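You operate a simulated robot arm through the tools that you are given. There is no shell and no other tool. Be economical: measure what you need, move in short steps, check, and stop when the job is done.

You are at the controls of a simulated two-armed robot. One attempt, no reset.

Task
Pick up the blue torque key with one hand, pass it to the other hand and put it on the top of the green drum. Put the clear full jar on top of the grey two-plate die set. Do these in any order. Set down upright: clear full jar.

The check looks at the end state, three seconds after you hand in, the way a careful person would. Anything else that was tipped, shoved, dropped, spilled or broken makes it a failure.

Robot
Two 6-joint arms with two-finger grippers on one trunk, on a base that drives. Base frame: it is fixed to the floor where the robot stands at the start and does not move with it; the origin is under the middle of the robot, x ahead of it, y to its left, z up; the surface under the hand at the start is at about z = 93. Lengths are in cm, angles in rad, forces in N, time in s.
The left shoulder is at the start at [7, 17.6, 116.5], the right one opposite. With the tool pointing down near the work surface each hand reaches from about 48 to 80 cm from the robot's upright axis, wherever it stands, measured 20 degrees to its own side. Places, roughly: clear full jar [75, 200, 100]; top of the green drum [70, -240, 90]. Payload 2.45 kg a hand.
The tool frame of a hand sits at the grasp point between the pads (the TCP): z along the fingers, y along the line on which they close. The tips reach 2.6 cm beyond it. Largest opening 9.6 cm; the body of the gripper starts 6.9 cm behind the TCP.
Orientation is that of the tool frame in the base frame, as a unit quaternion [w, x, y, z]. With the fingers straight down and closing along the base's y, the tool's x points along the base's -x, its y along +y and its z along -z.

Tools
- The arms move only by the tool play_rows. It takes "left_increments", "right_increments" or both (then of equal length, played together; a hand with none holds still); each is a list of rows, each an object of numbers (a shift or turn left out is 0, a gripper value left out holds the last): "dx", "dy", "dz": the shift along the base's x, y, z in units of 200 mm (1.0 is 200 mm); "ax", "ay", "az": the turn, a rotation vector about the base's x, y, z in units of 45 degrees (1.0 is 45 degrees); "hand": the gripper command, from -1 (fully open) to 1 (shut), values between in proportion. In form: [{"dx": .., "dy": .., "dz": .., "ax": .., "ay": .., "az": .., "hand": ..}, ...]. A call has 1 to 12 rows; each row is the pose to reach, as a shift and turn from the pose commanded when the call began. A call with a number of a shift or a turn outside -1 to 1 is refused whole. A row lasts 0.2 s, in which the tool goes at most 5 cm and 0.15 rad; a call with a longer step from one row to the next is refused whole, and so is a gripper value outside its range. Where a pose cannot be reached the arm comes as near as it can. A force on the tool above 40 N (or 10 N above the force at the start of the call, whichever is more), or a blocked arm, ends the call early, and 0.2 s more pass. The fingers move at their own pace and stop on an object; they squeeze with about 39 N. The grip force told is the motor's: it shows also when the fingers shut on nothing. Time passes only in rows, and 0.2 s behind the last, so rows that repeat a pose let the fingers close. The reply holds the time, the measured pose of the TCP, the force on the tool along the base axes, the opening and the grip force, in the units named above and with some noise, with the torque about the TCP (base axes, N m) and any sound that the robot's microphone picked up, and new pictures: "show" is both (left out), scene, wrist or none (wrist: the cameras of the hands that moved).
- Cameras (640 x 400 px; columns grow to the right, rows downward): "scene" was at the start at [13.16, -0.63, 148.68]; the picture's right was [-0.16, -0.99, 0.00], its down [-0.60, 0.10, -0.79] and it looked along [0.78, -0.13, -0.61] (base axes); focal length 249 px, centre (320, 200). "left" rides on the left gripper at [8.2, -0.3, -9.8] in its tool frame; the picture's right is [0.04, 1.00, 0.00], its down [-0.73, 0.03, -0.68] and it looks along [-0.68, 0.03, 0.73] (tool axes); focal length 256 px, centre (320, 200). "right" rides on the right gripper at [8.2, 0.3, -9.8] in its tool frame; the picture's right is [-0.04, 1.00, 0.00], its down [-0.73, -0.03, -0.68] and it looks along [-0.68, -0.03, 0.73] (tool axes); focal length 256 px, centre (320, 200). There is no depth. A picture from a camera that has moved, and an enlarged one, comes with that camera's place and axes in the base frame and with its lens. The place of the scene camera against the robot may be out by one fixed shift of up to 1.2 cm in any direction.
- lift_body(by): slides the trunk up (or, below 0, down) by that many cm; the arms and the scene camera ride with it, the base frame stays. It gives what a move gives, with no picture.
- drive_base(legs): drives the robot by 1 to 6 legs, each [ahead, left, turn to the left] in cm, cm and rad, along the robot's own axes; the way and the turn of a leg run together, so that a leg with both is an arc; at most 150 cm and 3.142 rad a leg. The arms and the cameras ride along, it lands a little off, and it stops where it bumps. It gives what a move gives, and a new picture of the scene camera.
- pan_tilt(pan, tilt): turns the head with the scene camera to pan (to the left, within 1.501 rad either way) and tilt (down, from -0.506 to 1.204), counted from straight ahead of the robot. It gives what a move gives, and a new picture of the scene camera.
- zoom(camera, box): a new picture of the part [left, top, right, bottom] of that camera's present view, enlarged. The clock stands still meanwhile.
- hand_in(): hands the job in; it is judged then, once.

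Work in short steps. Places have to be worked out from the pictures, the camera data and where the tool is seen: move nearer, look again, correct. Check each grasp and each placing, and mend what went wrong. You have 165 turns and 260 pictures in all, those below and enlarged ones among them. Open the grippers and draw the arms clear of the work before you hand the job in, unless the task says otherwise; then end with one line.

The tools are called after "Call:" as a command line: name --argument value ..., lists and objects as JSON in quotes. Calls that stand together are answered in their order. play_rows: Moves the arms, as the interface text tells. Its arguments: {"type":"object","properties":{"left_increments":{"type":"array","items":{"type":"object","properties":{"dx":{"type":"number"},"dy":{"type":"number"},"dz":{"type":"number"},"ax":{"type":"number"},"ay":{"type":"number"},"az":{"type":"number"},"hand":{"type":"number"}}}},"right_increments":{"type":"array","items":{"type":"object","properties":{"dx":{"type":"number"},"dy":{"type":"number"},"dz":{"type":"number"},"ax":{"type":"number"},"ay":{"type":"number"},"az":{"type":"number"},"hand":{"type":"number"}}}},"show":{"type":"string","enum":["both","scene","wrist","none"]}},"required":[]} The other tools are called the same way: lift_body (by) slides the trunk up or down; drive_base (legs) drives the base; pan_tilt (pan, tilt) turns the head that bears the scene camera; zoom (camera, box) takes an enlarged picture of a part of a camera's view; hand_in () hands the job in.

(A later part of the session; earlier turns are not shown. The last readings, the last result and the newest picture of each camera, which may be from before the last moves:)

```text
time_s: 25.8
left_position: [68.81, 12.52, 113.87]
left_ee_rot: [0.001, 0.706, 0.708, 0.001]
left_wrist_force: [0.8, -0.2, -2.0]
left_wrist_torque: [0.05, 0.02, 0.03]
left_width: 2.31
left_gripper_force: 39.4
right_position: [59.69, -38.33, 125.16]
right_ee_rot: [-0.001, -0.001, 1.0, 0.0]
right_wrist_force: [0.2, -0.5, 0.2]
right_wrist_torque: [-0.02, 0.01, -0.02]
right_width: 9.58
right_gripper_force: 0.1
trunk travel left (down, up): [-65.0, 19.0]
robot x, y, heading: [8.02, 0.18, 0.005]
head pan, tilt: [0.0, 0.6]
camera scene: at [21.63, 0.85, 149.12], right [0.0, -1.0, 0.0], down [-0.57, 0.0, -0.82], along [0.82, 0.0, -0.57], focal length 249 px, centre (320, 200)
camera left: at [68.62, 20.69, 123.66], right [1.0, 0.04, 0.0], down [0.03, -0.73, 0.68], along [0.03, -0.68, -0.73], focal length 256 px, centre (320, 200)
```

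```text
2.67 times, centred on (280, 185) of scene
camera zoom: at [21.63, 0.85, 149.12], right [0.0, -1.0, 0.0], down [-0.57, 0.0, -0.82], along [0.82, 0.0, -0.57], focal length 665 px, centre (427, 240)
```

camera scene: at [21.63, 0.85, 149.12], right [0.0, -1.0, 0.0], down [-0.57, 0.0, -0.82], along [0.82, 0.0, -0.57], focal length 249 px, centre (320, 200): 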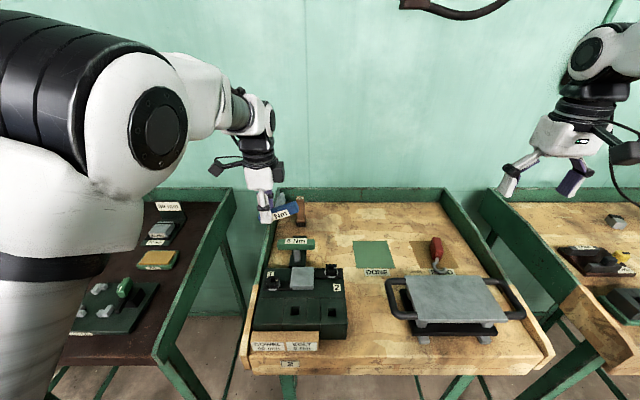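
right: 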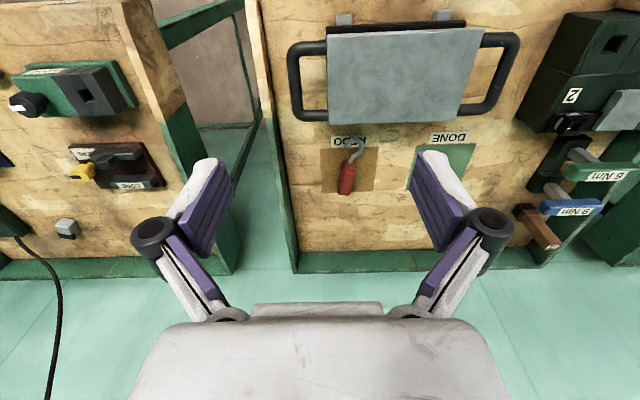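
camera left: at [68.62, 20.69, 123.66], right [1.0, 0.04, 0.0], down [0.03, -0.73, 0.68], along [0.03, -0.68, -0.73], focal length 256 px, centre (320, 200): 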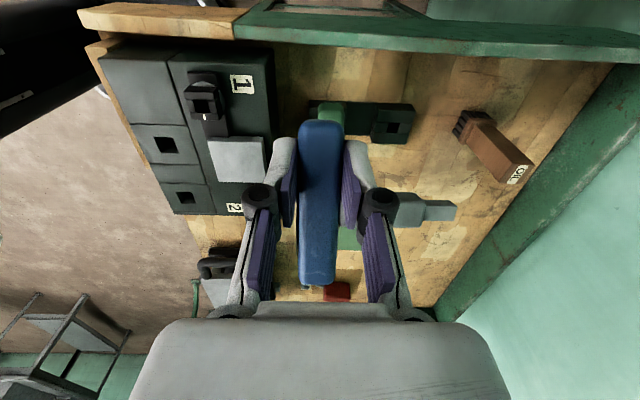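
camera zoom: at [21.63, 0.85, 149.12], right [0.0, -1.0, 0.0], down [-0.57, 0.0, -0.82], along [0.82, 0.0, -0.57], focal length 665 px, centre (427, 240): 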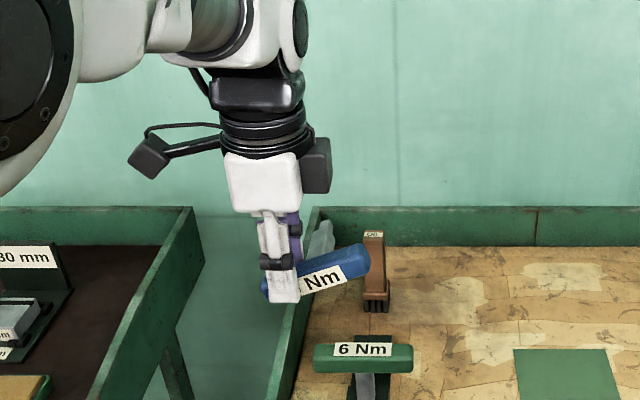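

The left hand holds the key firmly with the shaft pointing forward. I'll bring it toward the middle while the right hand turns to approach the bar's free end from the right.

Call:
play_rows --left_increments '[{"dx": -0.02, "dy": -0.05, "dz": 0.02}, {"dx": -0.05, "dy": -0.1, "dz": 0.04}, {"dx": -0.08, "dy": -0.15, "dz": 0.06}, {"dx": -0.1, "dy": -0.2, "dz": 0.08}, {"dx": -0.12, "dy": -0.25, "dz": 0.1}, {"dx": -0.14, "dy": -0.3, "dz": 0.1}, {"dx": -0.14, "dy": -0.3, "dz": 0.1}]' --right_increments '[{"az": 0.17}, {"az": 0.34}, {"az": 0.51}, {"az": 0.68}, {"az": 0.84}, {"az": 1.0}, {"az": 1.0}]' --show "none"

Call:
play_rows --right_increments '[{"az": 0.17}, {"az": 0.34}, {"az": 0.51}, {"az": 0.68}, {"az": 0.84}, {"az": 1.0}, {"az": 1.0}]' --show "none"

Call:
play_rows --right_increments '[{"ax": 0.17, "dy": 0.05}, {"ax": 0.34, "dy": 0.1}, {"ax": 0.51, "dy": 0.15}, {"ax": 0.68, "dy": 0.2}, {"ax": 0.84, "dy": 0.25}, {"ax": 1.0, "dy": 0.3, "hand": -0.2}, {"ax": 1.0, "dy": 0.3}]' --show "both"

```text
time_s: 27.4
left_position: [66.81, 8.5, 116.99]
left_ee_rot: [0.023, 0.692, 0.721, -0.022]
left_wrist_force: [-1.1, 0.3, -2.0]
left_wrist_torque: [0.04, 0.01, -0.04]
left_width: 2.33
left_gripper_force: 38.8
right_position: [59.69, -38.47, 125.18]
right_ee_rot: [0.0, -0.384, 0.923, -0.001]
right_wrist_force: [-0.3, -0.2, -0.1]
right_wrist_torque: [0.01, -0.04, 0.02]
right_width: 9.61
right_gripper_force: 0.1
trunk travel left (down, up): [-65.0, 19.0]
robot x, y, heading: [8.32, -0.3, -0.003]
head pan, tilt: [0.0, 0.6]
```

```text
time_s: 29.0
left_position: [66.71, 8.37, 117.23]
left_ee_rot: [0.026, 0.692, 0.721, -0.02]
left_wrist_force: [-0.3, 0.4, -2.9]
left_wrist_torque: [0.04, 0.03, 0.02]
left_width: 2.32
left_gripper_force: 38.7
right_position: [59.53, -38.37, 125.01]
right_ee_rot: [0.0, 0.708, -0.706, 0.0]
right_wrist_force: [-0.5, -0.7, -0.1]
right_wrist_torque: [0.01, -0.01, 0.02]
right_width: 9.6
right_gripper_force: 0.1
trunk travel left (down, up): [-65.0, 19.0]
robot x, y, heading: [8.09, 0.14, 0.004]
head pan, tilt: [0.0, 0.6]
```

```text
time_s: 30.6
left_position: [66.64, 8.5, 117.12]
left_ee_rot: [0.024, 0.692, 0.721, -0.021]
left_wrist_force: [-0.5, -0.1, -0.9]
left_wrist_torque: [0.06, 0.03, 0.0]
left_width: 2.34
left_gripper_force: 38.6
right_position: [59.72, -32.38, 125.1]
right_ee_rot: [-0.271, 0.654, -0.653, -0.271]
right_wrist_force: [0.2, 0.4, 0.9]
right_wrist_torque: [0.0, -0.02, -0.02]
right_width: 5.76
right_gripper_force: 0.2
trunk travel left (down, up): [-65.0, 19.0]
robot x, y, heading: [8.29, 0.12, 0.001]
head pan, tilt: [0.0, 0.6]
camera scene: at [21.49, 0.85, 149.13], right [0.0, -1.0, 0.0], down [-0.57, 0.0, -0.82], along [0.82, 0.0, -0.57], focal length 249 px, centre (320, 200)
camera right: at [59.24, -44.96, 126.38], right [-1.0, 0.03, 0.03], down [0.03, 0.04, 1.0], along [0.03, 1.0, -0.04], focal length 256 px, centre (320, 200)
```

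scene: 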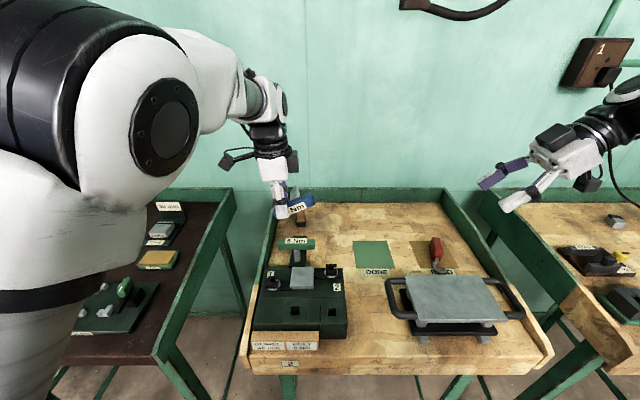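
right: 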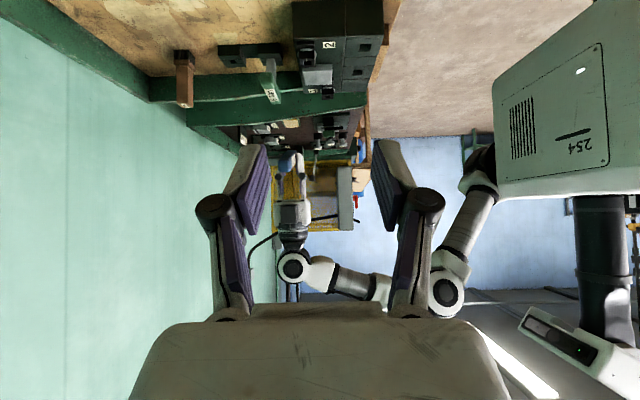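

The left hand holds at [66.7, 8.4, 117]. I'll zoom in to measure the free end of the bar.

Call:
zoom --camera "scene" --box '[230, 130, 350, 240]'

Call:
zoom --camera "left" --box '[220, 80, 470, 300]'

```text
3.64 times, centred on (290, 185) of scene
camera zoom: at [21.49, 0.85, 149.13], right [0.0, -1.0, 0.0], down [-0.57, 0.0, -0.82], along [0.82, 0.0, -0.57], focal length 907 px, centre (429, 254)
```

zoom: 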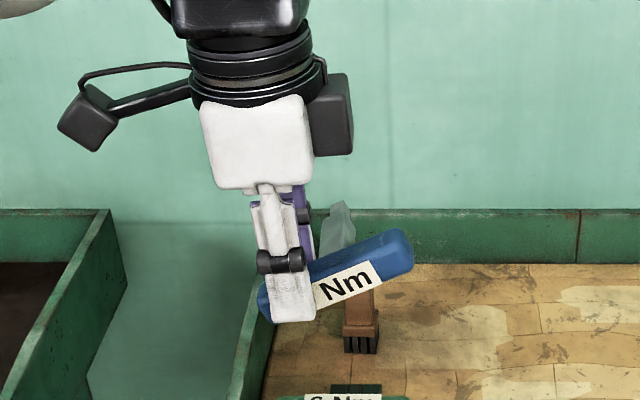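

```text
1.82 times, centred on (345, 190) of left
camera zoom: at [66.15, 17.25, 126.34], right [1.0, 0.08, 0.0], down [0.05, -0.69, 0.72], along [0.06, -0.72, -0.69], focal length 465 px, centre (274, 218)
```

zoom: 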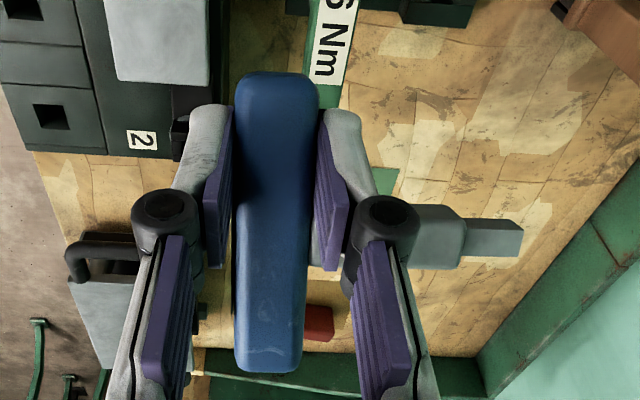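

The bar is tilted about 24° with its right end up. The hands would crowd each other in a top-down handover, so I'll lean the left hand outward to stand the bar near vertical and let the right hand come in level. I'll do that in small steps.

Call:
play_rows --left_increments '[{"ax": -0.12}, {"ax": -0.25}, {"ax": -0.37}, {"ax": -0.5}, {"ax": -0.5}]' --right_increments '[{"ax": 0.12}, {"ax": 0.25}, {"ax": 0.37}, {"ax": 0.5}, {"ax": 0.5}]' --show "scene"

```text
time_s: 31.8
left_position: [66.04, 6.34, 115.95]
left_ee_rot: [0.139, 0.694, 0.694, -0.136]
left_wrist_force: [-0.5, 0.2, -1.4]
left_wrist_torque: [0.09, 0.02, 0.01]
left_width: 2.36
left_gripper_force: 38.7
right_position: [59.52, -32.45, 125.19]
right_ee_rot: [-0.393, 0.588, -0.587, -0.393]
right_wrist_force: [0.3, 0.2, 0.4]
right_wrist_torque: [0.02, 0.02, 0.02]
right_width: 5.78
right_gripper_force: 0.0
trunk travel left (down, up): [-65.0, 19.0]
robot x, y, heading: [7.83, 0.08, -0.001]
head pan, tilt: [0.0, 0.6]
camera scene: at [21.46, 0.78, 149.14], right [0.0, -1.0, 0.0], down [-0.57, 0.0, -0.82], along [0.82, 0.0, -0.57], focal length 249 px, centre (320, 200)
```

scene: 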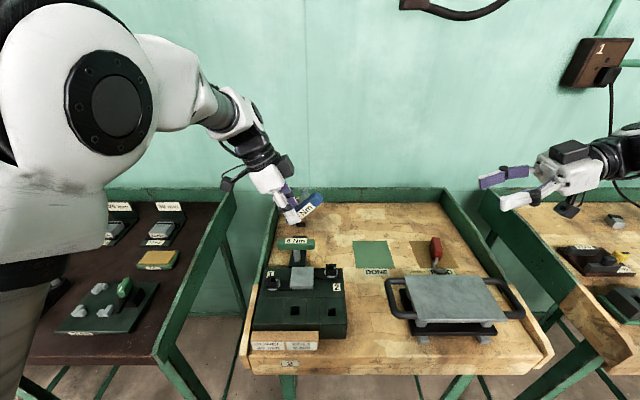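

Tilting works and the left hand now reaches its commanded place. I'll tilt it further and bring the right hand in.

Call:
play_rows --left_increments '[{"ax": -0.12}, {"ax": -0.25}, {"ax": -0.37}, {"ax": -0.5}, {"ax": -0.62}, {"ax": -0.74}, {"ax": -0.74}]' --right_increments '[{"ax": 0.1, "dy": 0.1}, {"ax": 0.2, "dy": 0.2}, {"ax": 0.3, "dy": 0.3}, {"ax": 0.4, "dy": 0.4}, {"ax": 0.4, "dy": 0.5}, {"ax": 0.4, "dy": 0.6}, {"ax": 0.4, "dy": 0.6}]' --show "both"

Call:
zoom --camera "scene" --box '[230, 120, 430, 260]'

```text
time_s: 33.4
left_position: [65.93, 6.31, 116.08]
left_ee_rot: [0.332, 0.623, 0.626, -0.33]
left_wrist_force: [0.0, -0.6, -1.0]
left_wrist_torque: [0.08, 0.01, 0.01]
left_width: 2.33
left_gripper_force: 39.2
right_position: [59.62, -20.38, 125.13]
right_ee_rot: [-0.481, 0.519, -0.519, -0.48]
right_wrist_force: [-0.1, 0.0, -0.4]
right_wrist_torque: [-0.03, -0.01, -0.02]
right_width: 5.78
right_gripper_force: 0.1
trunk travel left (down, up): [-65.0, 19.0]
robot x, y, heading: [7.97, 0.12, -0.003]
head pan, tilt: [0.0, 0.6]
camera scene: at [21.48, 0.71, 149.13], right [0.0, -1.0, 0.0], down [-0.57, 0.0, -0.82], along [0.82, 0.0, -0.57], focal length 249 px, centre (320, 200)
camera right: at [59.17, -30.79, 117.86], right [-1.0, 0.0, 0.04], down [0.03, -0.62, 0.78], along [0.03, 0.78, 0.62], focal length 256 px, centre (320, 200)
camera left: at [65.78, 19.12, 114.76], right [1.0, 0.03, -0.03], down [0.03, 0.15, 0.99], along [0.03, -0.99, 0.15], focal length 256 px, centre (320, 200)
```

scene: 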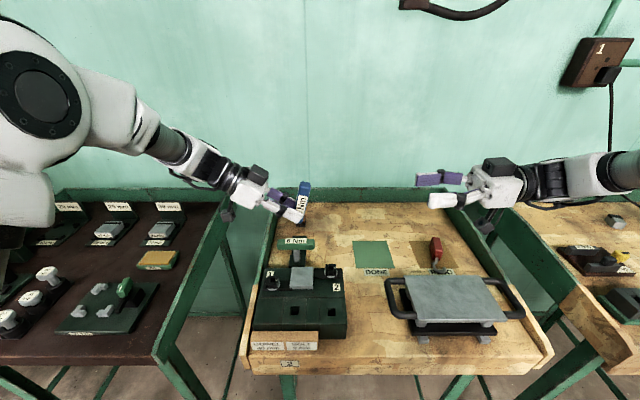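
right: 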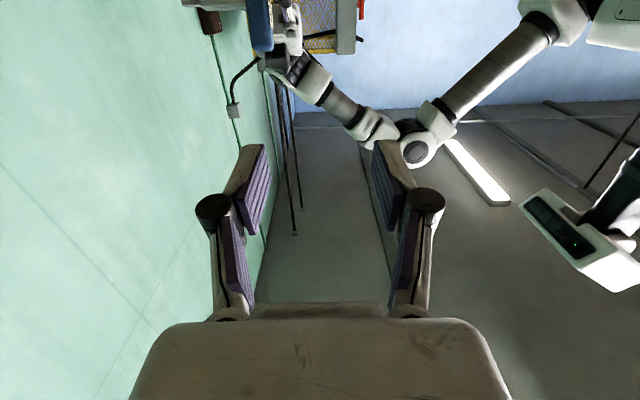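
left: 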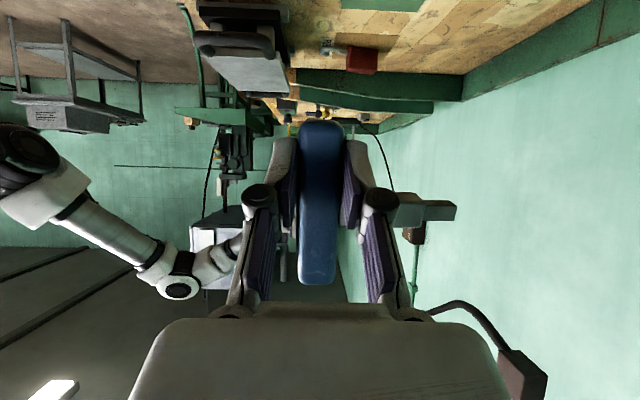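

```text
2.86 times, centred on (330, 190) of scene
camera zoom: at [21.48, 0.71, 149.13], right [0.0, -1.0, 0.0], down [-0.57, 0.0, -0.82], along [0.82, 0.0, -0.57], focal length 713 px, centre (291, 229)
```

zoom: 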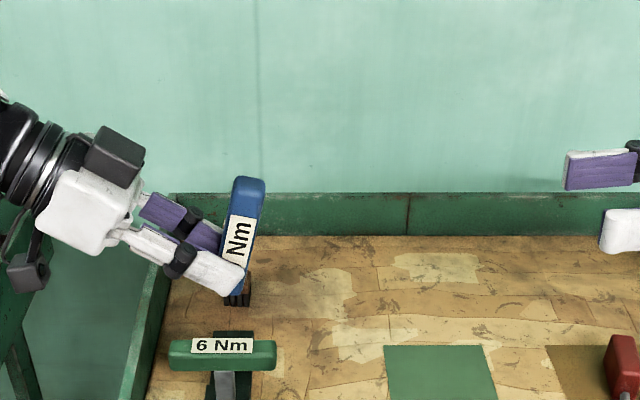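

The setup is ideal: the bar is near vertical with its upper end at about [66.3, 3.8, 122.3], and the right hand is level and facing it. I'll line the right hand up in x and z.

Call:
play_rows --right_increments '[{"dx": 0.1, "dy": 0.1, "dz": -0.08}, {"dx": 0.2, "dy": 0.2, "dz": -0.16}, {"dx": 0.33, "dy": 0.3, "dz": -0.235}, {"dx": 0.33, "dy": 0.45, "dz": -0.235}, {"dx": 0.33, "dy": 0.6, "dz": -0.235}, {"dx": 0.33, "dy": 0.7, "dz": -0.235}, {"dx": 0.33, "dy": 0.7, "dz": -0.235}]' --show "both"

Call:
zoom --camera "scene" --box '[250, 120, 390, 230]'

```text
time_s: 35.0
left_position: [66.0, 6.5, 115.98]
left_ee_rot: [0.331, 0.624, 0.626, -0.33]
left_wrist_force: [-0.9, -0.2, -1.4]
left_wrist_torque: [0.08, 0.01, 0.03]
left_width: 2.34
left_gripper_force: 39.3
right_position: [66.07, -6.37, 120.54]
right_ee_rot: [-0.48, 0.52, -0.519, -0.479]
right_wrist_force: [-0.2, -0.2, 0.6]
right_wrist_torque: [0.0, 0.0, 0.01]
right_width: 5.77
right_gripper_force: 0.0
trunk travel left (down, up): [-65.0, 19.0]
robot x, y, heading: [7.99, 0.09, 0.004]
head pan, tilt: [0.0, 0.6]
camera scene: at [21.47, 0.78, 149.13], right [0.0, -1.0, 0.0], down [-0.57, 0.0, -0.82], along [0.82, 0.0, -0.57], focal length 249 px, centre (320, 200)
camera right: at [65.73, -16.83, 113.23], right [-1.0, 0.0, 0.04], down [0.03, -0.62, 0.78], along [0.03, 0.78, 0.62], focal length 256 px, centre (320, 200)
```

scene: 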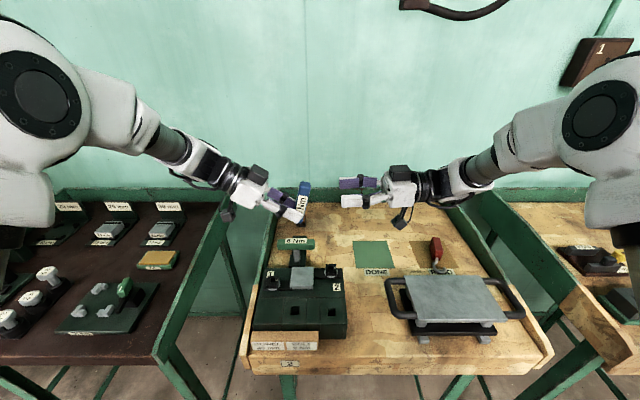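
right: 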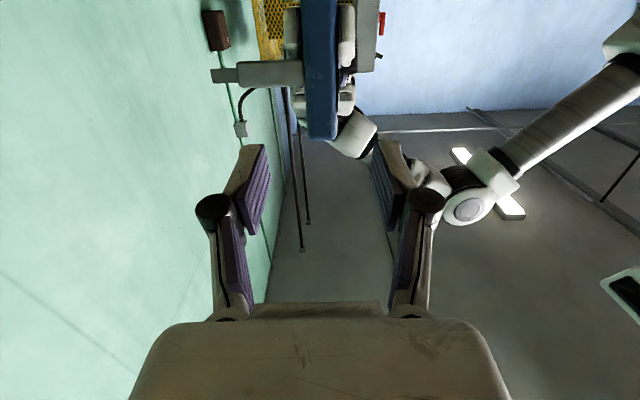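

```text
3.64 times, centred on (320, 175) of scene
camera zoom: at [21.47, 0.78, 149.13], right [0.0, -1.0, 0.0], down [-0.57, 0.0, -0.82], along [0.82, 0.0, -0.57], focal length 907 px, centre (320, 291)
```

zoom: 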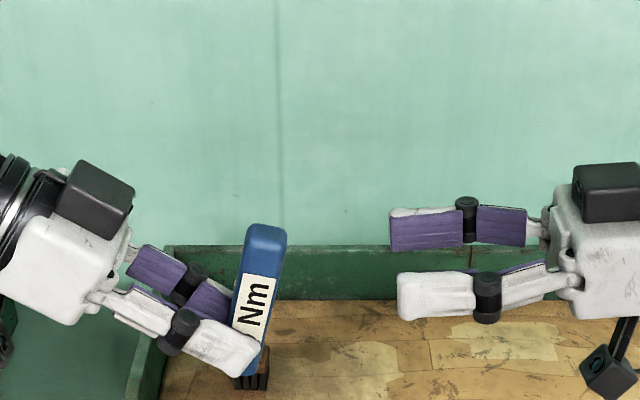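

Alignment looks right, with the bar centred between the right fingers in the wrist view. I'll advance 10 cm in y.

Call:
play_rows --right_increments '[{"dy": 0.15}, {"dy": 0.3}, {"dy": 0.4}, {"dy": 0.47}, {"dy": 0.515}, {"dy": 0.515}]' --show "both"

Call:
zoom --camera "scene" --box '[250, 120, 390, 230]'

```text
time_s: 36.4
left_position: [66.0, 6.39, 116.08]
left_ee_rot: [0.332, 0.623, 0.626, -0.33]
left_wrist_force: [-0.4, -0.2, -1.3]
left_wrist_torque: [0.13, 0.03, -0.02]
left_width: 2.33
left_gripper_force: 39.8
right_position: [66.16, 3.88, 120.38]
right_ee_rot: [-0.48, 0.519, -0.519, -0.48]
right_wrist_force: [0.4, 0.2, -0.1]
right_wrist_torque: [-0.01, -0.03, 0.01]
right_width: 5.78
right_gripper_force: 0.1
trunk travel left (down, up): [-65.0, 19.0]
robot x, y, heading: [7.99, 0.08, 0.003]
head pan, tilt: [0.0, 0.6]
camera scene: at [21.51, 0.8, 149.13], right [0.0, -1.0, 0.0], down [-0.57, 0.0, -0.82], along [0.82, 0.0, -0.57], focal length 249 px, centre (320, 200)
camera right: at [65.77, -6.37, 113.09], right [-1.0, 0.0, 0.04], down [0.03, -0.62, 0.78], along [0.03, 0.79, 0.62], focal length 256 px, centre (320, 200)
```

scene: 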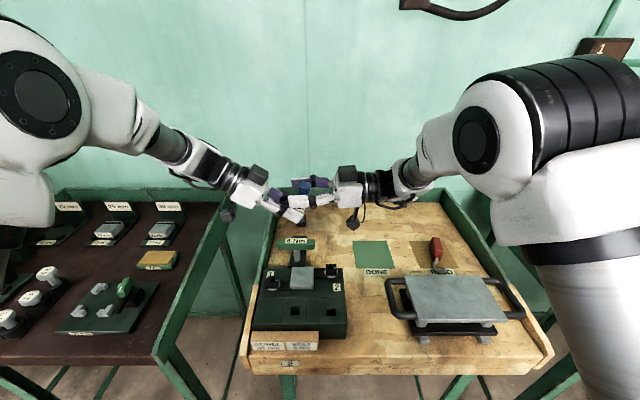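
right: 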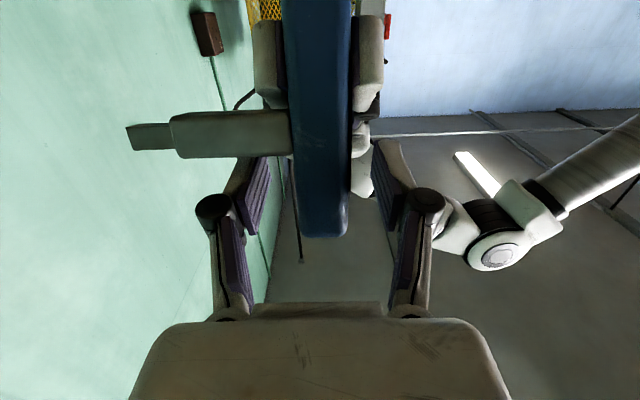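

```text
3.64 times, centred on (320, 175) of scene
camera zoom: at [21.51, 0.8, 149.13], right [0.0, -1.0, 0.0], down [-0.57, 0.0, -0.82], along [0.82, 0.0, -0.57], focal length 907 px, centre (320, 291)
```

zoom: 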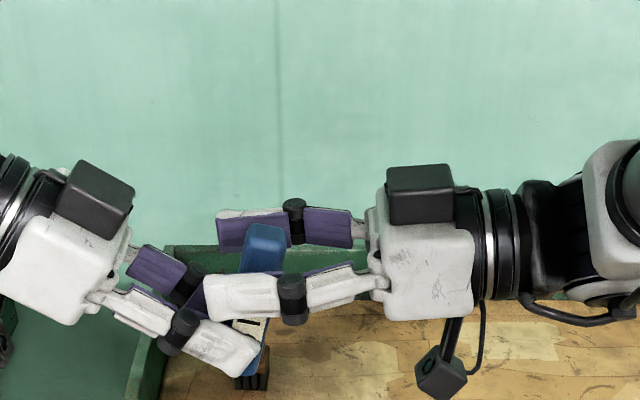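

The bar's upper end sits between the right fingers, clear of the left ones. I'll close the right hand.

Call:
play_rows --right_increments '[{"hand": 0.3}, {"hand": 1.0}, {"hand": 1.0}, {"hand": 1.0}]' --show "wrist"

Call:
zoom --camera "scene" --box '[250, 120, 390, 230]'

```text
time_s: 37.4
left_position: [66.02, 6.43, 116.01]
left_ee_rot: [0.333, 0.623, 0.626, -0.33]
left_wrist_force: [18.0, 2.9, -5.4]
left_wrist_torque: [0.04, 0.19, 0.32]
left_width: 2.36
left_gripper_force: 39.3
right_position: [66.15, 4.0, 120.43]
right_ee_rot: [-0.48, 0.52, -0.518, -0.481]
right_wrist_force: [-17.1, -3.3, 3.4]
right_wrist_torque: [0.03, 0.61, 0.14]
right_width: 2.23
right_gripper_force: 38.7
trunk travel left (down, up): [-65.0, 19.0]
robot x, y, heading: [8.07, 0.04, 0.003]
head pan, tilt: [0.0, 0.6]
camera right: at [65.74, -6.36, 113.1], right [-1.0, 0.0, 0.04], down [0.03, -0.62, 0.78], along [0.03, 0.79, 0.62], focal length 256 px, centre (320, 200)
```

right: 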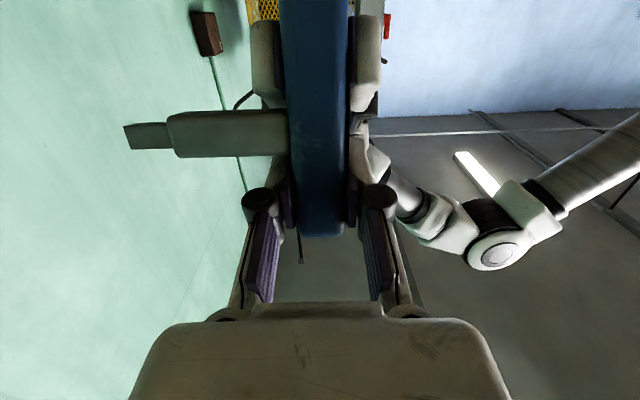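

```text
3.64 times, centred on (320, 175) of scene
camera zoom: at [21.5, 0.83, 149.13], right [0.0, -1.0, 0.0], down [-0.57, 0.0, -0.82], along [0.82, 0.0, -0.57], focal length 907 px, centre (320, 291)
```

zoom: 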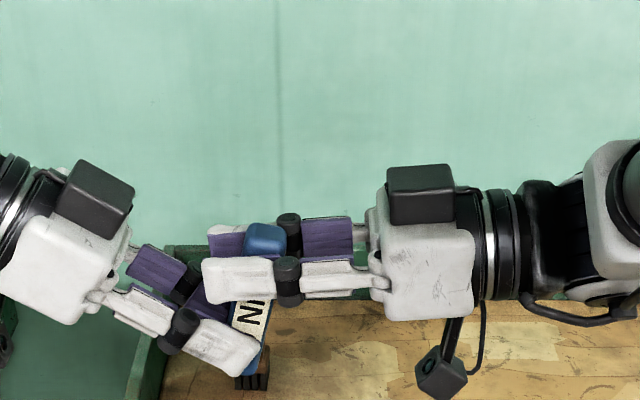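

Both hands hold the key. I'll open the left hand and back it straight off to the left.

Call:
play_rows --left_increments '[{"hand": 0.4}, {"hand": 0.0}, {"hand": 0.0}]' --show "none"

Call:
play_rows --left_increments '[{"dy": 0.08, "dz": 0.03}, {"dy": 0.2, "dz": 0.09}, {"dy": 0.35, "dz": 0.17}, {"dy": 0.5, "dz": 0.25}, {"dy": 0.6, "dz": 0.3}, {"dy": 0.6, "dz": 0.3}]' --show "scene"

Call:
zoom --camera "right" --box '[120, 0, 480, 300]'

```text
time_s: 38.2
left_position: [66.01, 6.39, 116.1]
left_ee_rot: [0.331, 0.624, 0.626, -0.33]
left_wrist_force: [0.9, 0.1, -0.2]
left_wrist_torque: [0.02, 0.01, -0.03]
left_width: 4.81
left_gripper_force: 0.1
right_position: [66.17, 4.01, 120.42]
right_ee_rot: [-0.48, 0.52, -0.519, -0.479]
right_wrist_force: [0.8, 0.4, 0.0]
right_wrist_torque: [-0.01, 0.02, 0.01]
right_width: 2.24
right_gripper_force: 38.7
trunk travel left (down, up): [-65.0, 19.0]
robot x, y, heading: [8.22, 0.14, 0.007]
head pan, tilt: [0.0, 0.6]
```

```text
time_s: 39.6
left_position: [66.02, 18.39, 122.08]
left_ee_rot: [0.332, 0.624, 0.626, -0.33]
left_wrist_force: [-0.6, 0.1, 0.2]
left_wrist_torque: [0.01, 0.01, -0.01]
left_width: 4.83
left_gripper_force: 0.1
right_position: [66.25, 3.93, 120.32]
right_ee_rot: [-0.48, 0.519, -0.519, -0.479]
right_wrist_force: [0.2, -0.3, 0.5]
right_wrist_torque: [-0.02, 0.04, -0.02]
right_width: 2.24
right_gripper_force: 38.6
trunk travel left (down, up): [-65.0, 19.0]
robot x, y, heading: [8.15, -0.02, -0.001]
head pan, tilt: [0.0, 0.6]
camera scene: at [21.52, 0.78, 149.13], right [0.0, -1.0, 0.0], down [-0.57, 0.0, -0.82], along [0.82, 0.0, -0.57], focal length 249 px, centre (320, 200)
```

scene: 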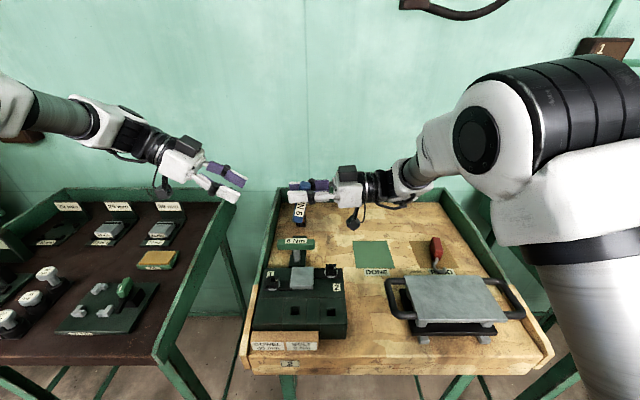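

```text
1.33 times, centred on (300, 150) of right
camera zoom: at [65.78, -6.4, 113.09], right [-1.0, 0.0, 0.04], down [0.03, -0.62, 0.78], along [0.03, 0.79, 0.62], focal length 341 px, centre (347, 267)
```

zoom: 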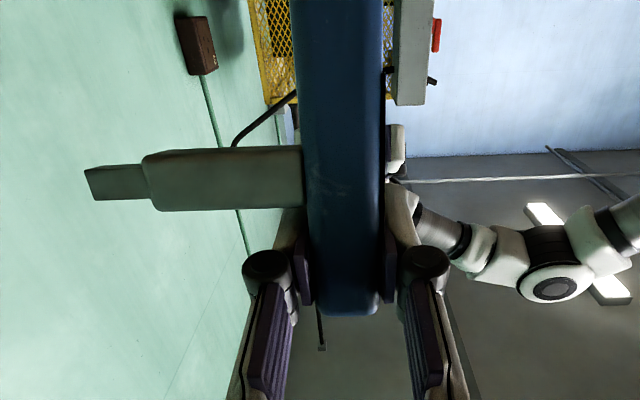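

The handover worked and the right hand now holds the key. I'll withdraw to the right and turn the hand back down.

Call:
play_rows --right_increments '[{"dy": -0.08, "dz": 0.02}, {"dy": -0.2, "dz": 0.05, "ax": -0.1}, {"dy": -0.32, "dz": 0.1, "ax": -0.25}, {"dy": -0.44, "dz": 0.15, "ax": -0.4}, {"dy": -0.56, "dz": 0.15, "ax": -0.55}, {"dy": -0.68, "dz": 0.15, "ax": -0.7}, {"dy": -0.8, "dz": 0.15, "ax": -0.85}, {"dy": -0.9, "dz": 0.15, "ax": -1.0}, {"dy": -1.0, "dz": 0.15, "ax": -1.0}]' --left_increments '[{"ax": 0}, {"ax": 0.12}, {"ax": 0.24}, {"ax": 0.36}, {"ax": 0.48}, {"ax": 0.6}, {"ax": 0.72, "dy": 0.05}, {"ax": 0.84, "dy": 0.1}, {"ax": 0.96, "dy": 0.15}]' --show "none"

Call:
play_rows --right_increments '[{"ax": -0.15}, {"ax": -0.3, "dx": -0.05}, {"ax": -0.45, "dx": -0.1}, {"ax": -0.6, "dx": -0.15}, {"ax": -0.75, "dx": -0.2}, {"ax": -0.9, "dx": -0.2}, {"ax": -0.9, "dx": -0.2}]' --show "both"

```text
time_s: 41.6
left_position: [66.05, 21.12, 122.05]
left_ee_rot: [0.078, 0.702, 0.704, -0.075]
left_wrist_force: [0.3, -0.2, -0.9]
left_wrist_torque: [0.01, 0.0, -0.01]
left_width: 4.81
left_gripper_force: 0.1
right_position: [66.22, -16.28, 123.52]
right_ee_rot: [-0.244, 0.664, -0.663, -0.245]
right_wrist_force: [-0.2, -0.6, -2.4]
right_wrist_torque: [0.07, -0.01, 0.02]
right_width: 2.22
right_gripper_force: 39.1
trunk travel left (down, up): [-65.0, 19.0]
robot x, y, heading: [8.31, 0.32, 0.003]
head pan, tilt: [0.0, 0.6]
```

```text
time_s: 43.2
left_position: [65.93, 21.34, 122.0]
left_ee_rot: [0.079, 0.702, 0.703, -0.077]
left_wrist_force: [0.8, -0.9, 0.8]
left_wrist_torque: [0.03, 0.0, 0.0]
left_width: 4.79
left_gripper_force: 0.1
right_position: [62.28, -16.17, 123.39]
right_ee_rot: [0.001, 0.708, -0.706, 0.0]
right_wrist_force: [-1.1, 0.2, -2.4]
right_wrist_torque: [0.05, 0.04, 0.0]
right_width: 2.25
right_gripper_force: 38.8
trunk travel left (down, up): [-65.0, 19.0]
robot x, y, heading: [8.28, -0.27, 0.003]
head pan, tilt: [0.0, 0.6]
camera scene: at [21.51, 0.75, 149.13], right [0.0, -1.0, 0.0], down [-0.57, 0.0, -0.82], along [0.82, 0.0, -0.57], focal length 249 px, centre (320, 200)
camera right: at [61.83, -24.2, 133.32], right [-1.0, 0.04, 0.0], down [0.03, 0.73, 0.68], along [0.03, 0.68, -0.73], focal length 256 px, centre (320, 200)
```

scene: 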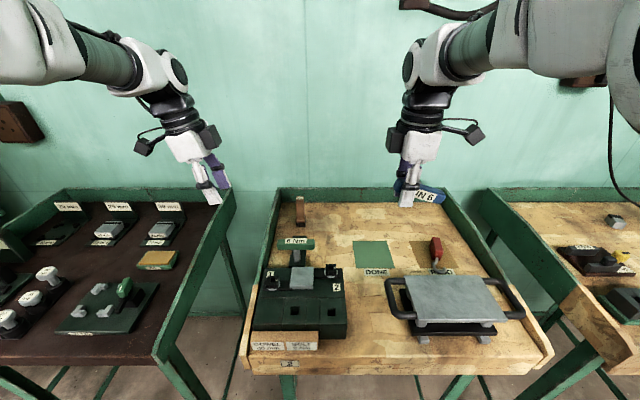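
right: 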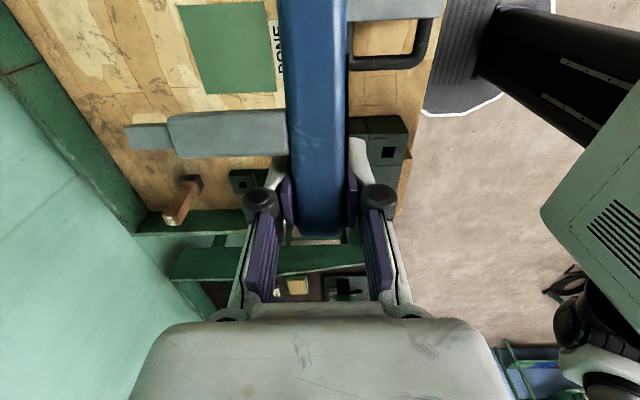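

The key is roughly horizontal in the right hand. I'll back away from the bench and look to the right.

Call:
drive_base --legs '[[-45, 0, 0]]'

Call:
pan_tilt --pan -1.2 --tilt 0.3

```text
time_s: 45.9
left_position: [21.69, 21.18, 122.0]
left_ee_rot: [0.079, 0.703, 0.703, -0.077]
left_wrist_force: [-0.2, 0.2, 0.3]
left_wrist_torque: [0.0, 0.03, 0.03]
left_width: 4.76
left_gripper_force: 0.0
right_position: [17.75, -16.29, 123.39]
right_ee_rot: [-0.001, -0.706, 0.708, 0.0]
right_wrist_force: [-0.2, 0.0, -1.7]
right_wrist_torque: [0.07, 0.01, 0.05]
right_width: 2.2
right_gripper_force: 38.8
trunk travel left (down, up): [-65.0, 19.0]
robot x, y, heading: [-36.59, -0.44, -0.004]
head pan, tilt: [0.0, 0.6]
camera scene: at [-22.94, 0.81, 149.12], right [0.0, -1.0, 0.0], down [-0.57, 0.0, -0.82], along [0.82, 0.0, -0.57], focal length 249 px, centre (320, 200)
```

scene: 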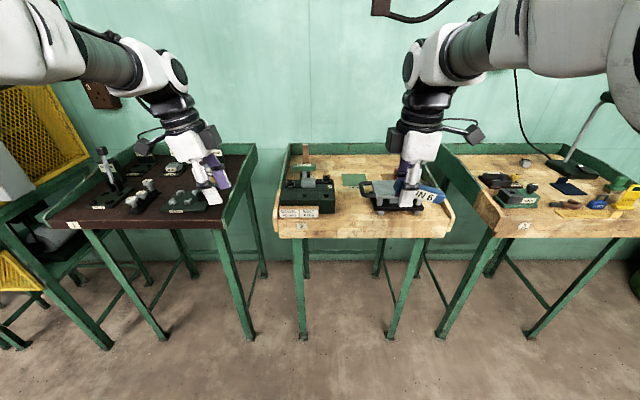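

```text
time_s: 47.3
left_position: [21.56, 21.23, 121.92]
left_ee_rot: [0.078, 0.703, 0.702, -0.077]
left_wrist_force: [-0.1, 0.7, 0.4]
left_wrist_torque: [0.05, -0.01, -0.04]
left_width: 4.8
left_gripper_force: 0.0
right_position: [17.62, -16.27, 123.42]
right_ee_rot: [-0.001, -0.706, 0.708, 0.001]
right_wrist_force: [0.7, 0.4, -1.6]
right_wrist_torque: [0.03, 0.01, -0.03]
right_width: 2.2
right_gripper_force: 39.2
trunk travel left (down, up): [-65.0, 19.0]
robot x, y, heading: [-36.74, 0.07, 0.002]
head pan, tilt: [-1.201, 0.3]
camera scene: at [-28.51, -7.88, 151.88], right [-0.93, -0.36, 0.0], down [-0.11, 0.28, -0.96], along [0.34, -0.89, -0.3], focal length 249 px, centre (320, 200)
```

scene: 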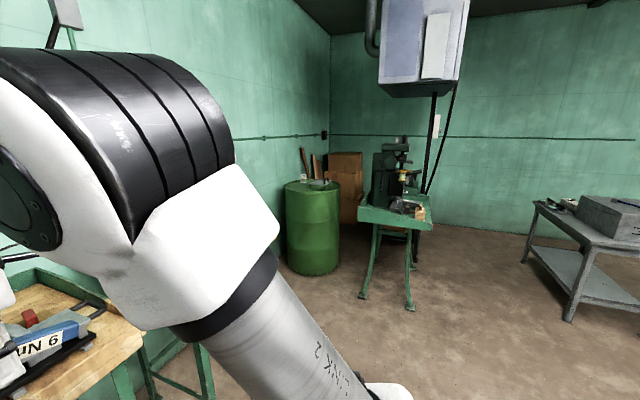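

The green drum stands in the corner past the third bench, near [70, -240], with a drill stand at about [-20, -210]. I'll drive to the right, keeping clear of the benches, and look again.

Call:
drive_base --legs '[[0, -130, 0], [0, 0, -0.8]]'

Call:
pan_tilt --pan -0.3 --tilt 0.5

```text
time_s: 56.0
left_position: [17.77, -159.0, 122.01]
left_ee_rot: [0.042, 0.923, 0.369, -0.101]
left_wrist_force: [0.2, -0.1, 0.3]
left_wrist_torque: [0.02, -0.04, 0.01]
left_width: 4.8
left_gripper_force: 0.0
right_position: [-11.97, -181.99, 123.37]
right_ee_rot: [-0.001, -0.37, 0.929, 0.001]
right_wrist_force: [-0.4, 0.0, -1.5]
right_wrist_torque: [0.01, -0.03, 0.01]
right_width: 2.23
right_gripper_force: 39.3
trunk travel left (down, up): [-65.0, 19.0]
robot x, y, heading: [-37.43, -131.34, -0.816]
head pan, tilt: [-1.201, 0.3]
camera scene: at [-38.47, -142.88, 151.88], right [-0.9, 0.43, 0.0], down [0.13, 0.27, -0.96], along [-0.41, -0.86, -0.3], focal length 249 px, centre (320, 200)
```

scene: 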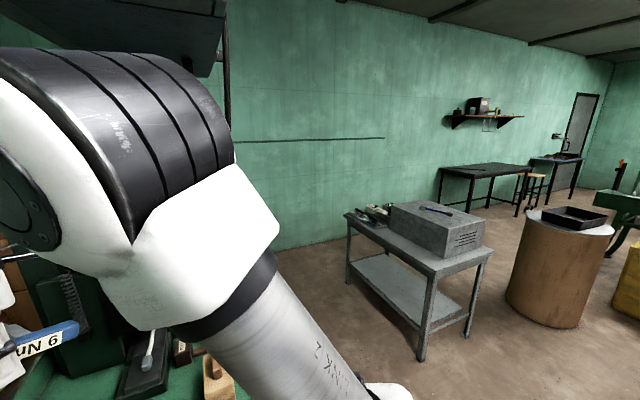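

```text
time_s: 57.2
left_position: [17.78, -158.9, 121.99]
left_ee_rot: [0.042, 0.923, 0.368, -0.101]
left_wrist_force: [-0.3, -0.4, -0.7]
left_wrist_torque: [-0.02, 0.01, -0.02]
left_width: 4.79
left_gripper_force: 0.1
right_position: [-12.12, -182.08, 123.41]
right_ee_rot: [0.0, -0.37, 0.929, 0.0]
right_wrist_force: [0.0, 0.1, -2.2]
right_wrist_torque: [0.04, -0.04, -0.05]
right_width: 2.23
right_gripper_force: 39.2
trunk travel left (down, up): [-65.0, 19.0]
robot x, y, heading: [-37.36, -131.72, -0.81]
head pan, tilt: [-0.3, 0.499]
camera scene: at [-30.48, -142.63, 150.04], right [-0.9, -0.44, 0.0], down [-0.21, 0.43, -0.88], along [0.39, -0.79, -0.48], focal length 249 px, centre (320, 200)
```

scene: 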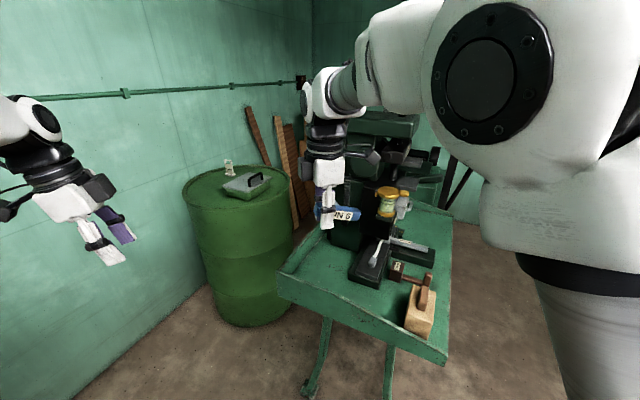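

The drum top already holds a box with a handle and a small bottle, so I must use its free near side. I'll slide left away from the drill stand, then go forward and look again.

Call:
drive_base --legs '[[0, 25, 0], [50, 0, 0]]'

Call:
zoom --camera "scene" --box '[100, 80, 500, 380]'

```text
time_s: 61.6
left_position: [70.34, -177.91, 122.2]
left_ee_rot: [0.043, 0.923, 0.369, -0.101]
left_wrist_force: [-0.2, 0.0, -0.4]
left_wrist_torque: [0.02, 0.02, 0.0]
left_width: 4.77
left_gripper_force: 0.1
right_position: [40.41, -200.95, 123.42]
right_ee_rot: [0.0, -0.37, 0.929, 0.0]
right_wrist_force: [0.7, -0.7, -1.1]
right_wrist_torque: [0.1, -0.03, -0.01]
right_width: 2.25
right_gripper_force: 38.6
trunk travel left (down, up): [-65.0, 19.0]
robot x, y, heading: [15.17, -150.62, -0.811]
head pan, tilt: [-0.3, 0.499]
camera scene: at [21.89, -161.5, 150.05], right [-0.9, -0.44, 0.0], down [-0.21, 0.43, -0.88], along [0.39, -0.79, -0.48], focal length 249 px, centre (320, 200)
```

scene: 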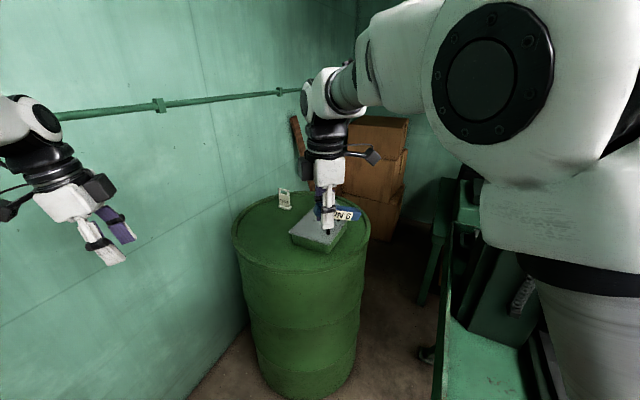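

```text
1.33 times, centred on (300, 230) of scene
camera zoom: at [21.89, -161.5, 150.05], right [-0.9, -0.44, 0.0], down [-0.21, 0.43, -0.88], along [0.39, -0.79, -0.48], focal length 333 px, centre (347, 160)
```

zoom: 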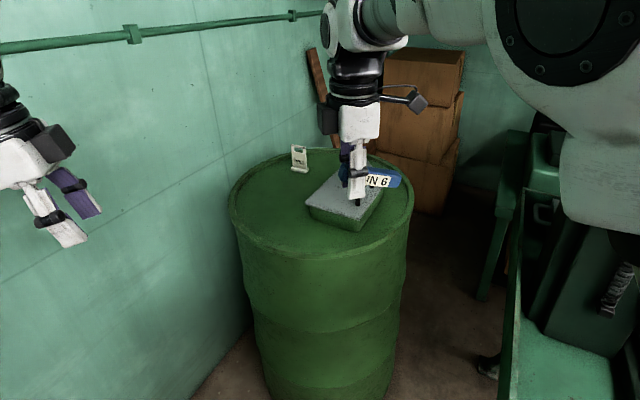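

The drum's centre is near [70, -239]. The box takes its right-near part, leaving the left-near area around [76, -224] free. I'll tuck the left hand in, away from the wall, and drive 24 cm closer.

Call:
play_rows --left_increments '[{"dx": -0.14}, {"dx": -0.28}, {"dx": -0.42}, {"dx": -0.42}]' --show "none"

Call:
drive_base --legs '[[24, -2, 0]]'

Call:
pan_tilt --pan -0.1 --tilt 0.75

```text
time_s: 62.6
left_position: [61.82, -177.87, 121.98]
left_ee_rot: [0.042, 0.923, 0.368, -0.101]
left_wrist_force: [-0.2, 0.4, 0.3]
left_wrist_torque: [0.01, 0.01, -0.01]
left_width: 4.78
left_gripper_force: 0.1
right_position: [40.42, -200.92, 123.39]
right_ee_rot: [0.0, -0.37, 0.929, 0.001]
right_wrist_force: [0.8, -0.7, -2.1]
right_wrist_torque: [0.05, -0.02, -0.01]
right_width: 2.24
right_gripper_force: 39.3
trunk travel left (down, up): [-65.0, 19.0]
robot x, y, heading: [14.88, -150.33, -0.81]
head pan, tilt: [-0.3, 0.499]
```

```text
time_s: 64.4
left_position: [76.82, -196.71, 122.13]
left_ee_rot: [0.043, 0.923, 0.369, -0.101]
left_wrist_force: [-0.7, -0.7, -0.1]
left_wrist_torque: [0.03, -0.04, -0.01]
left_width: 4.82
left_gripper_force: 0.1
right_position: [55.45, -219.6, 123.48]
right_ee_rot: [0.0, -0.371, 0.929, 0.0]
right_wrist_force: [0.1, 0.0, -1.3]
right_wrist_torque: [0.06, -0.01, -0.01]
right_width: 2.22
right_gripper_force: 39.0
trunk travel left (down, up): [-65.0, 19.0]
robot x, y, heading: [29.66, -169.24, -0.814]
head pan, tilt: [-0.3, 0.499]
camera scene: at [36.91, -180.23, 150.06], right [-0.9, -0.44, 0.0], down [-0.21, 0.43, -0.88], along [0.39, -0.79, -0.48], focal length 249 px, centre (320, 200)
```

scene: 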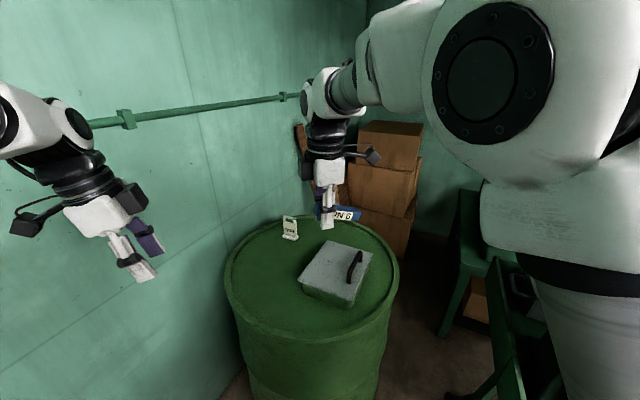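

```text
time_s: 65.1
left_position: [76.79, -196.75, 122.0]
left_ee_rot: [0.042, 0.923, 0.369, -0.101]
left_wrist_force: [-0.5, 0.2, -0.1]
left_wrist_torque: [0.0, 0.01, -0.02]
left_width: 4.79
left_gripper_force: 0.1
right_position: [55.52, -219.81, 123.49]
right_ee_rot: [0.0, -0.37, 0.929, 0.001]
right_wrist_force: [-0.4, -0.3, -1.8]
right_wrist_torque: [0.09, -0.03, 0.0]
right_width: 2.25
right_gripper_force: 39.2
trunk travel left (down, up): [-65.0, 19.0]
robot x, y, heading: [29.77, -169.38, -0.812]
head pan, tilt: [-0.099, 0.75]
camera scene: at [38.07, -178.77, 147.84], right [-0.79, -0.61, 0.0], down [-0.42, 0.54, -0.73], along [0.45, -0.58, -0.68], focal length 249 px, centre (320, 200)
```

scene: 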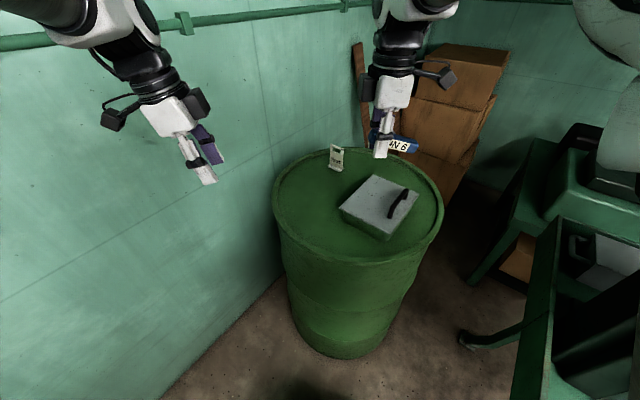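

The free spot on the drum is around [78, -223], between the rim, box and bottle. I'll pull the left hand back a little and move the right hand over the spot at about z 110.

Call:
play_rows --left_increments '[{"dx": -0.06, "dy": 0.07}, {"dx": -0.13, "dy": 0.14}, {"dx": -0.2, "dy": 0.22}, {"dx": -0.2, "dy": 0.22}, {"dx": -0.2, "dy": 0.22}, {"dx": -0.2, "dy": 0.22}, {"dx": -0.2, "dy": 0.22}]' --right_increments '[{"dx": 0.0}, {"dx": 0.2}, {"dx": 0.4}, {"dx": 0.6, "dz": -0.05}, {"dx": 0.8, "dy": -0.01, "dz": -0.1}, {"dx": 1.0, "dy": -0.02, "dz": -0.2}, {"dx": 1.0, "dy": -0.02, "dz": -0.3}]'

Call:
zoom --camera "scene" --box '[240, 90, 460, 280]'

```text
time_s: 66.7
left_position: [72.9, -192.31, 122.13]
left_ee_rot: [0.042, 0.923, 0.368, -0.101]
left_wrist_force: [0.0, 0.5, 0.5]
left_wrist_torque: [0.01, -0.04, 0.01]
left_width: 4.8
left_gripper_force: 0.1
right_position: [75.34, -219.93, 117.4]
right_ee_rot: [0.0, -0.37, 0.929, 0.0]
right_wrist_force: [-0.2, 0.0, -2.3]
right_wrist_torque: [0.05, -0.04, -0.01]
right_width: 2.23
right_gripper_force: 38.8
right hand out of reach, approached as far as the arm can: row 6
trunk travel left (down, up): [-65.0, 19.0]
robot x, y, heading: [29.51, -169.68, -0.813]
head pan, tilt: [-0.099, 0.75]
camera scene: at [37.91, -178.63, 147.86], right [-0.79, -0.61, 0.0], down [-0.42, 0.54, -0.73], along [0.45, -0.58, -0.68], focal length 249 px, centre (320, 200)
camera right: at [69.06, -225.3, 127.37], right [-0.66, 0.75, 0.0], down [0.55, 0.48, 0.68], along [0.51, 0.45, -0.73], focal length 256 px, centre (320, 200)
camera left: at [80.1, -185.03, 129.89], right [0.72, -0.7, -0.01], down [-0.39, -0.41, 0.82], along [-0.58, -0.59, -0.57], focal length 256 px, centre (320, 200)
```

scene: 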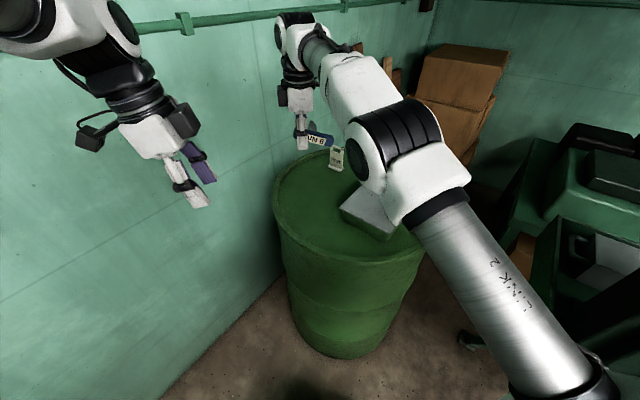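
right: 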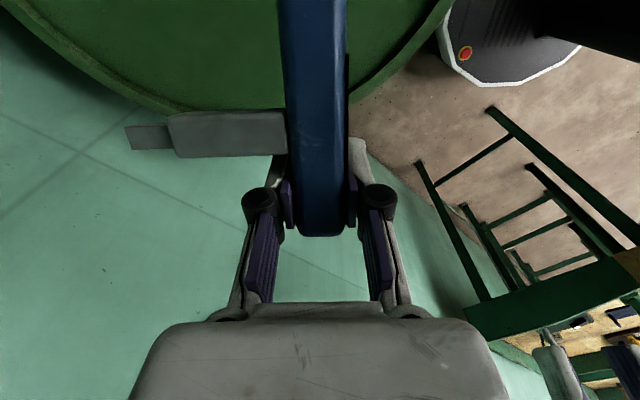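
left: 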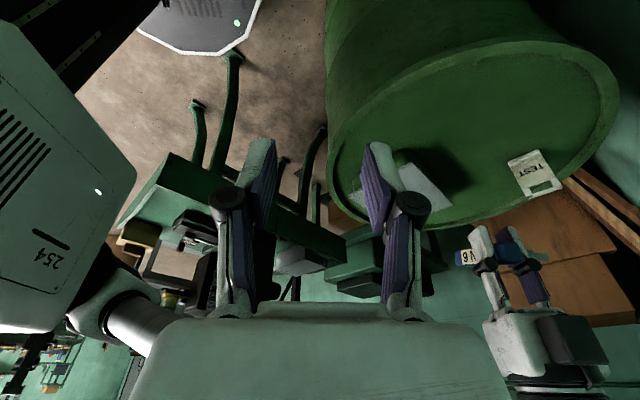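

```text
2.11 times, centred on (350, 185) of scene
camera zoom: at [37.91, -178.63, 147.86], right [-0.79, -0.61, 0.0], down [-0.42, 0.54, -0.73], along [0.45, -0.58, -0.68], focal length 525 px, centre (257, 232)
```

zoom: 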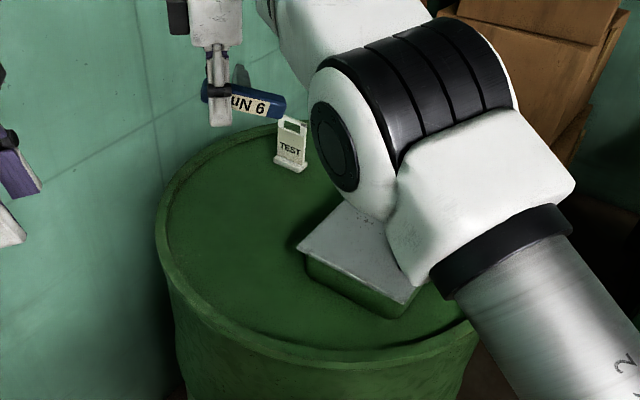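

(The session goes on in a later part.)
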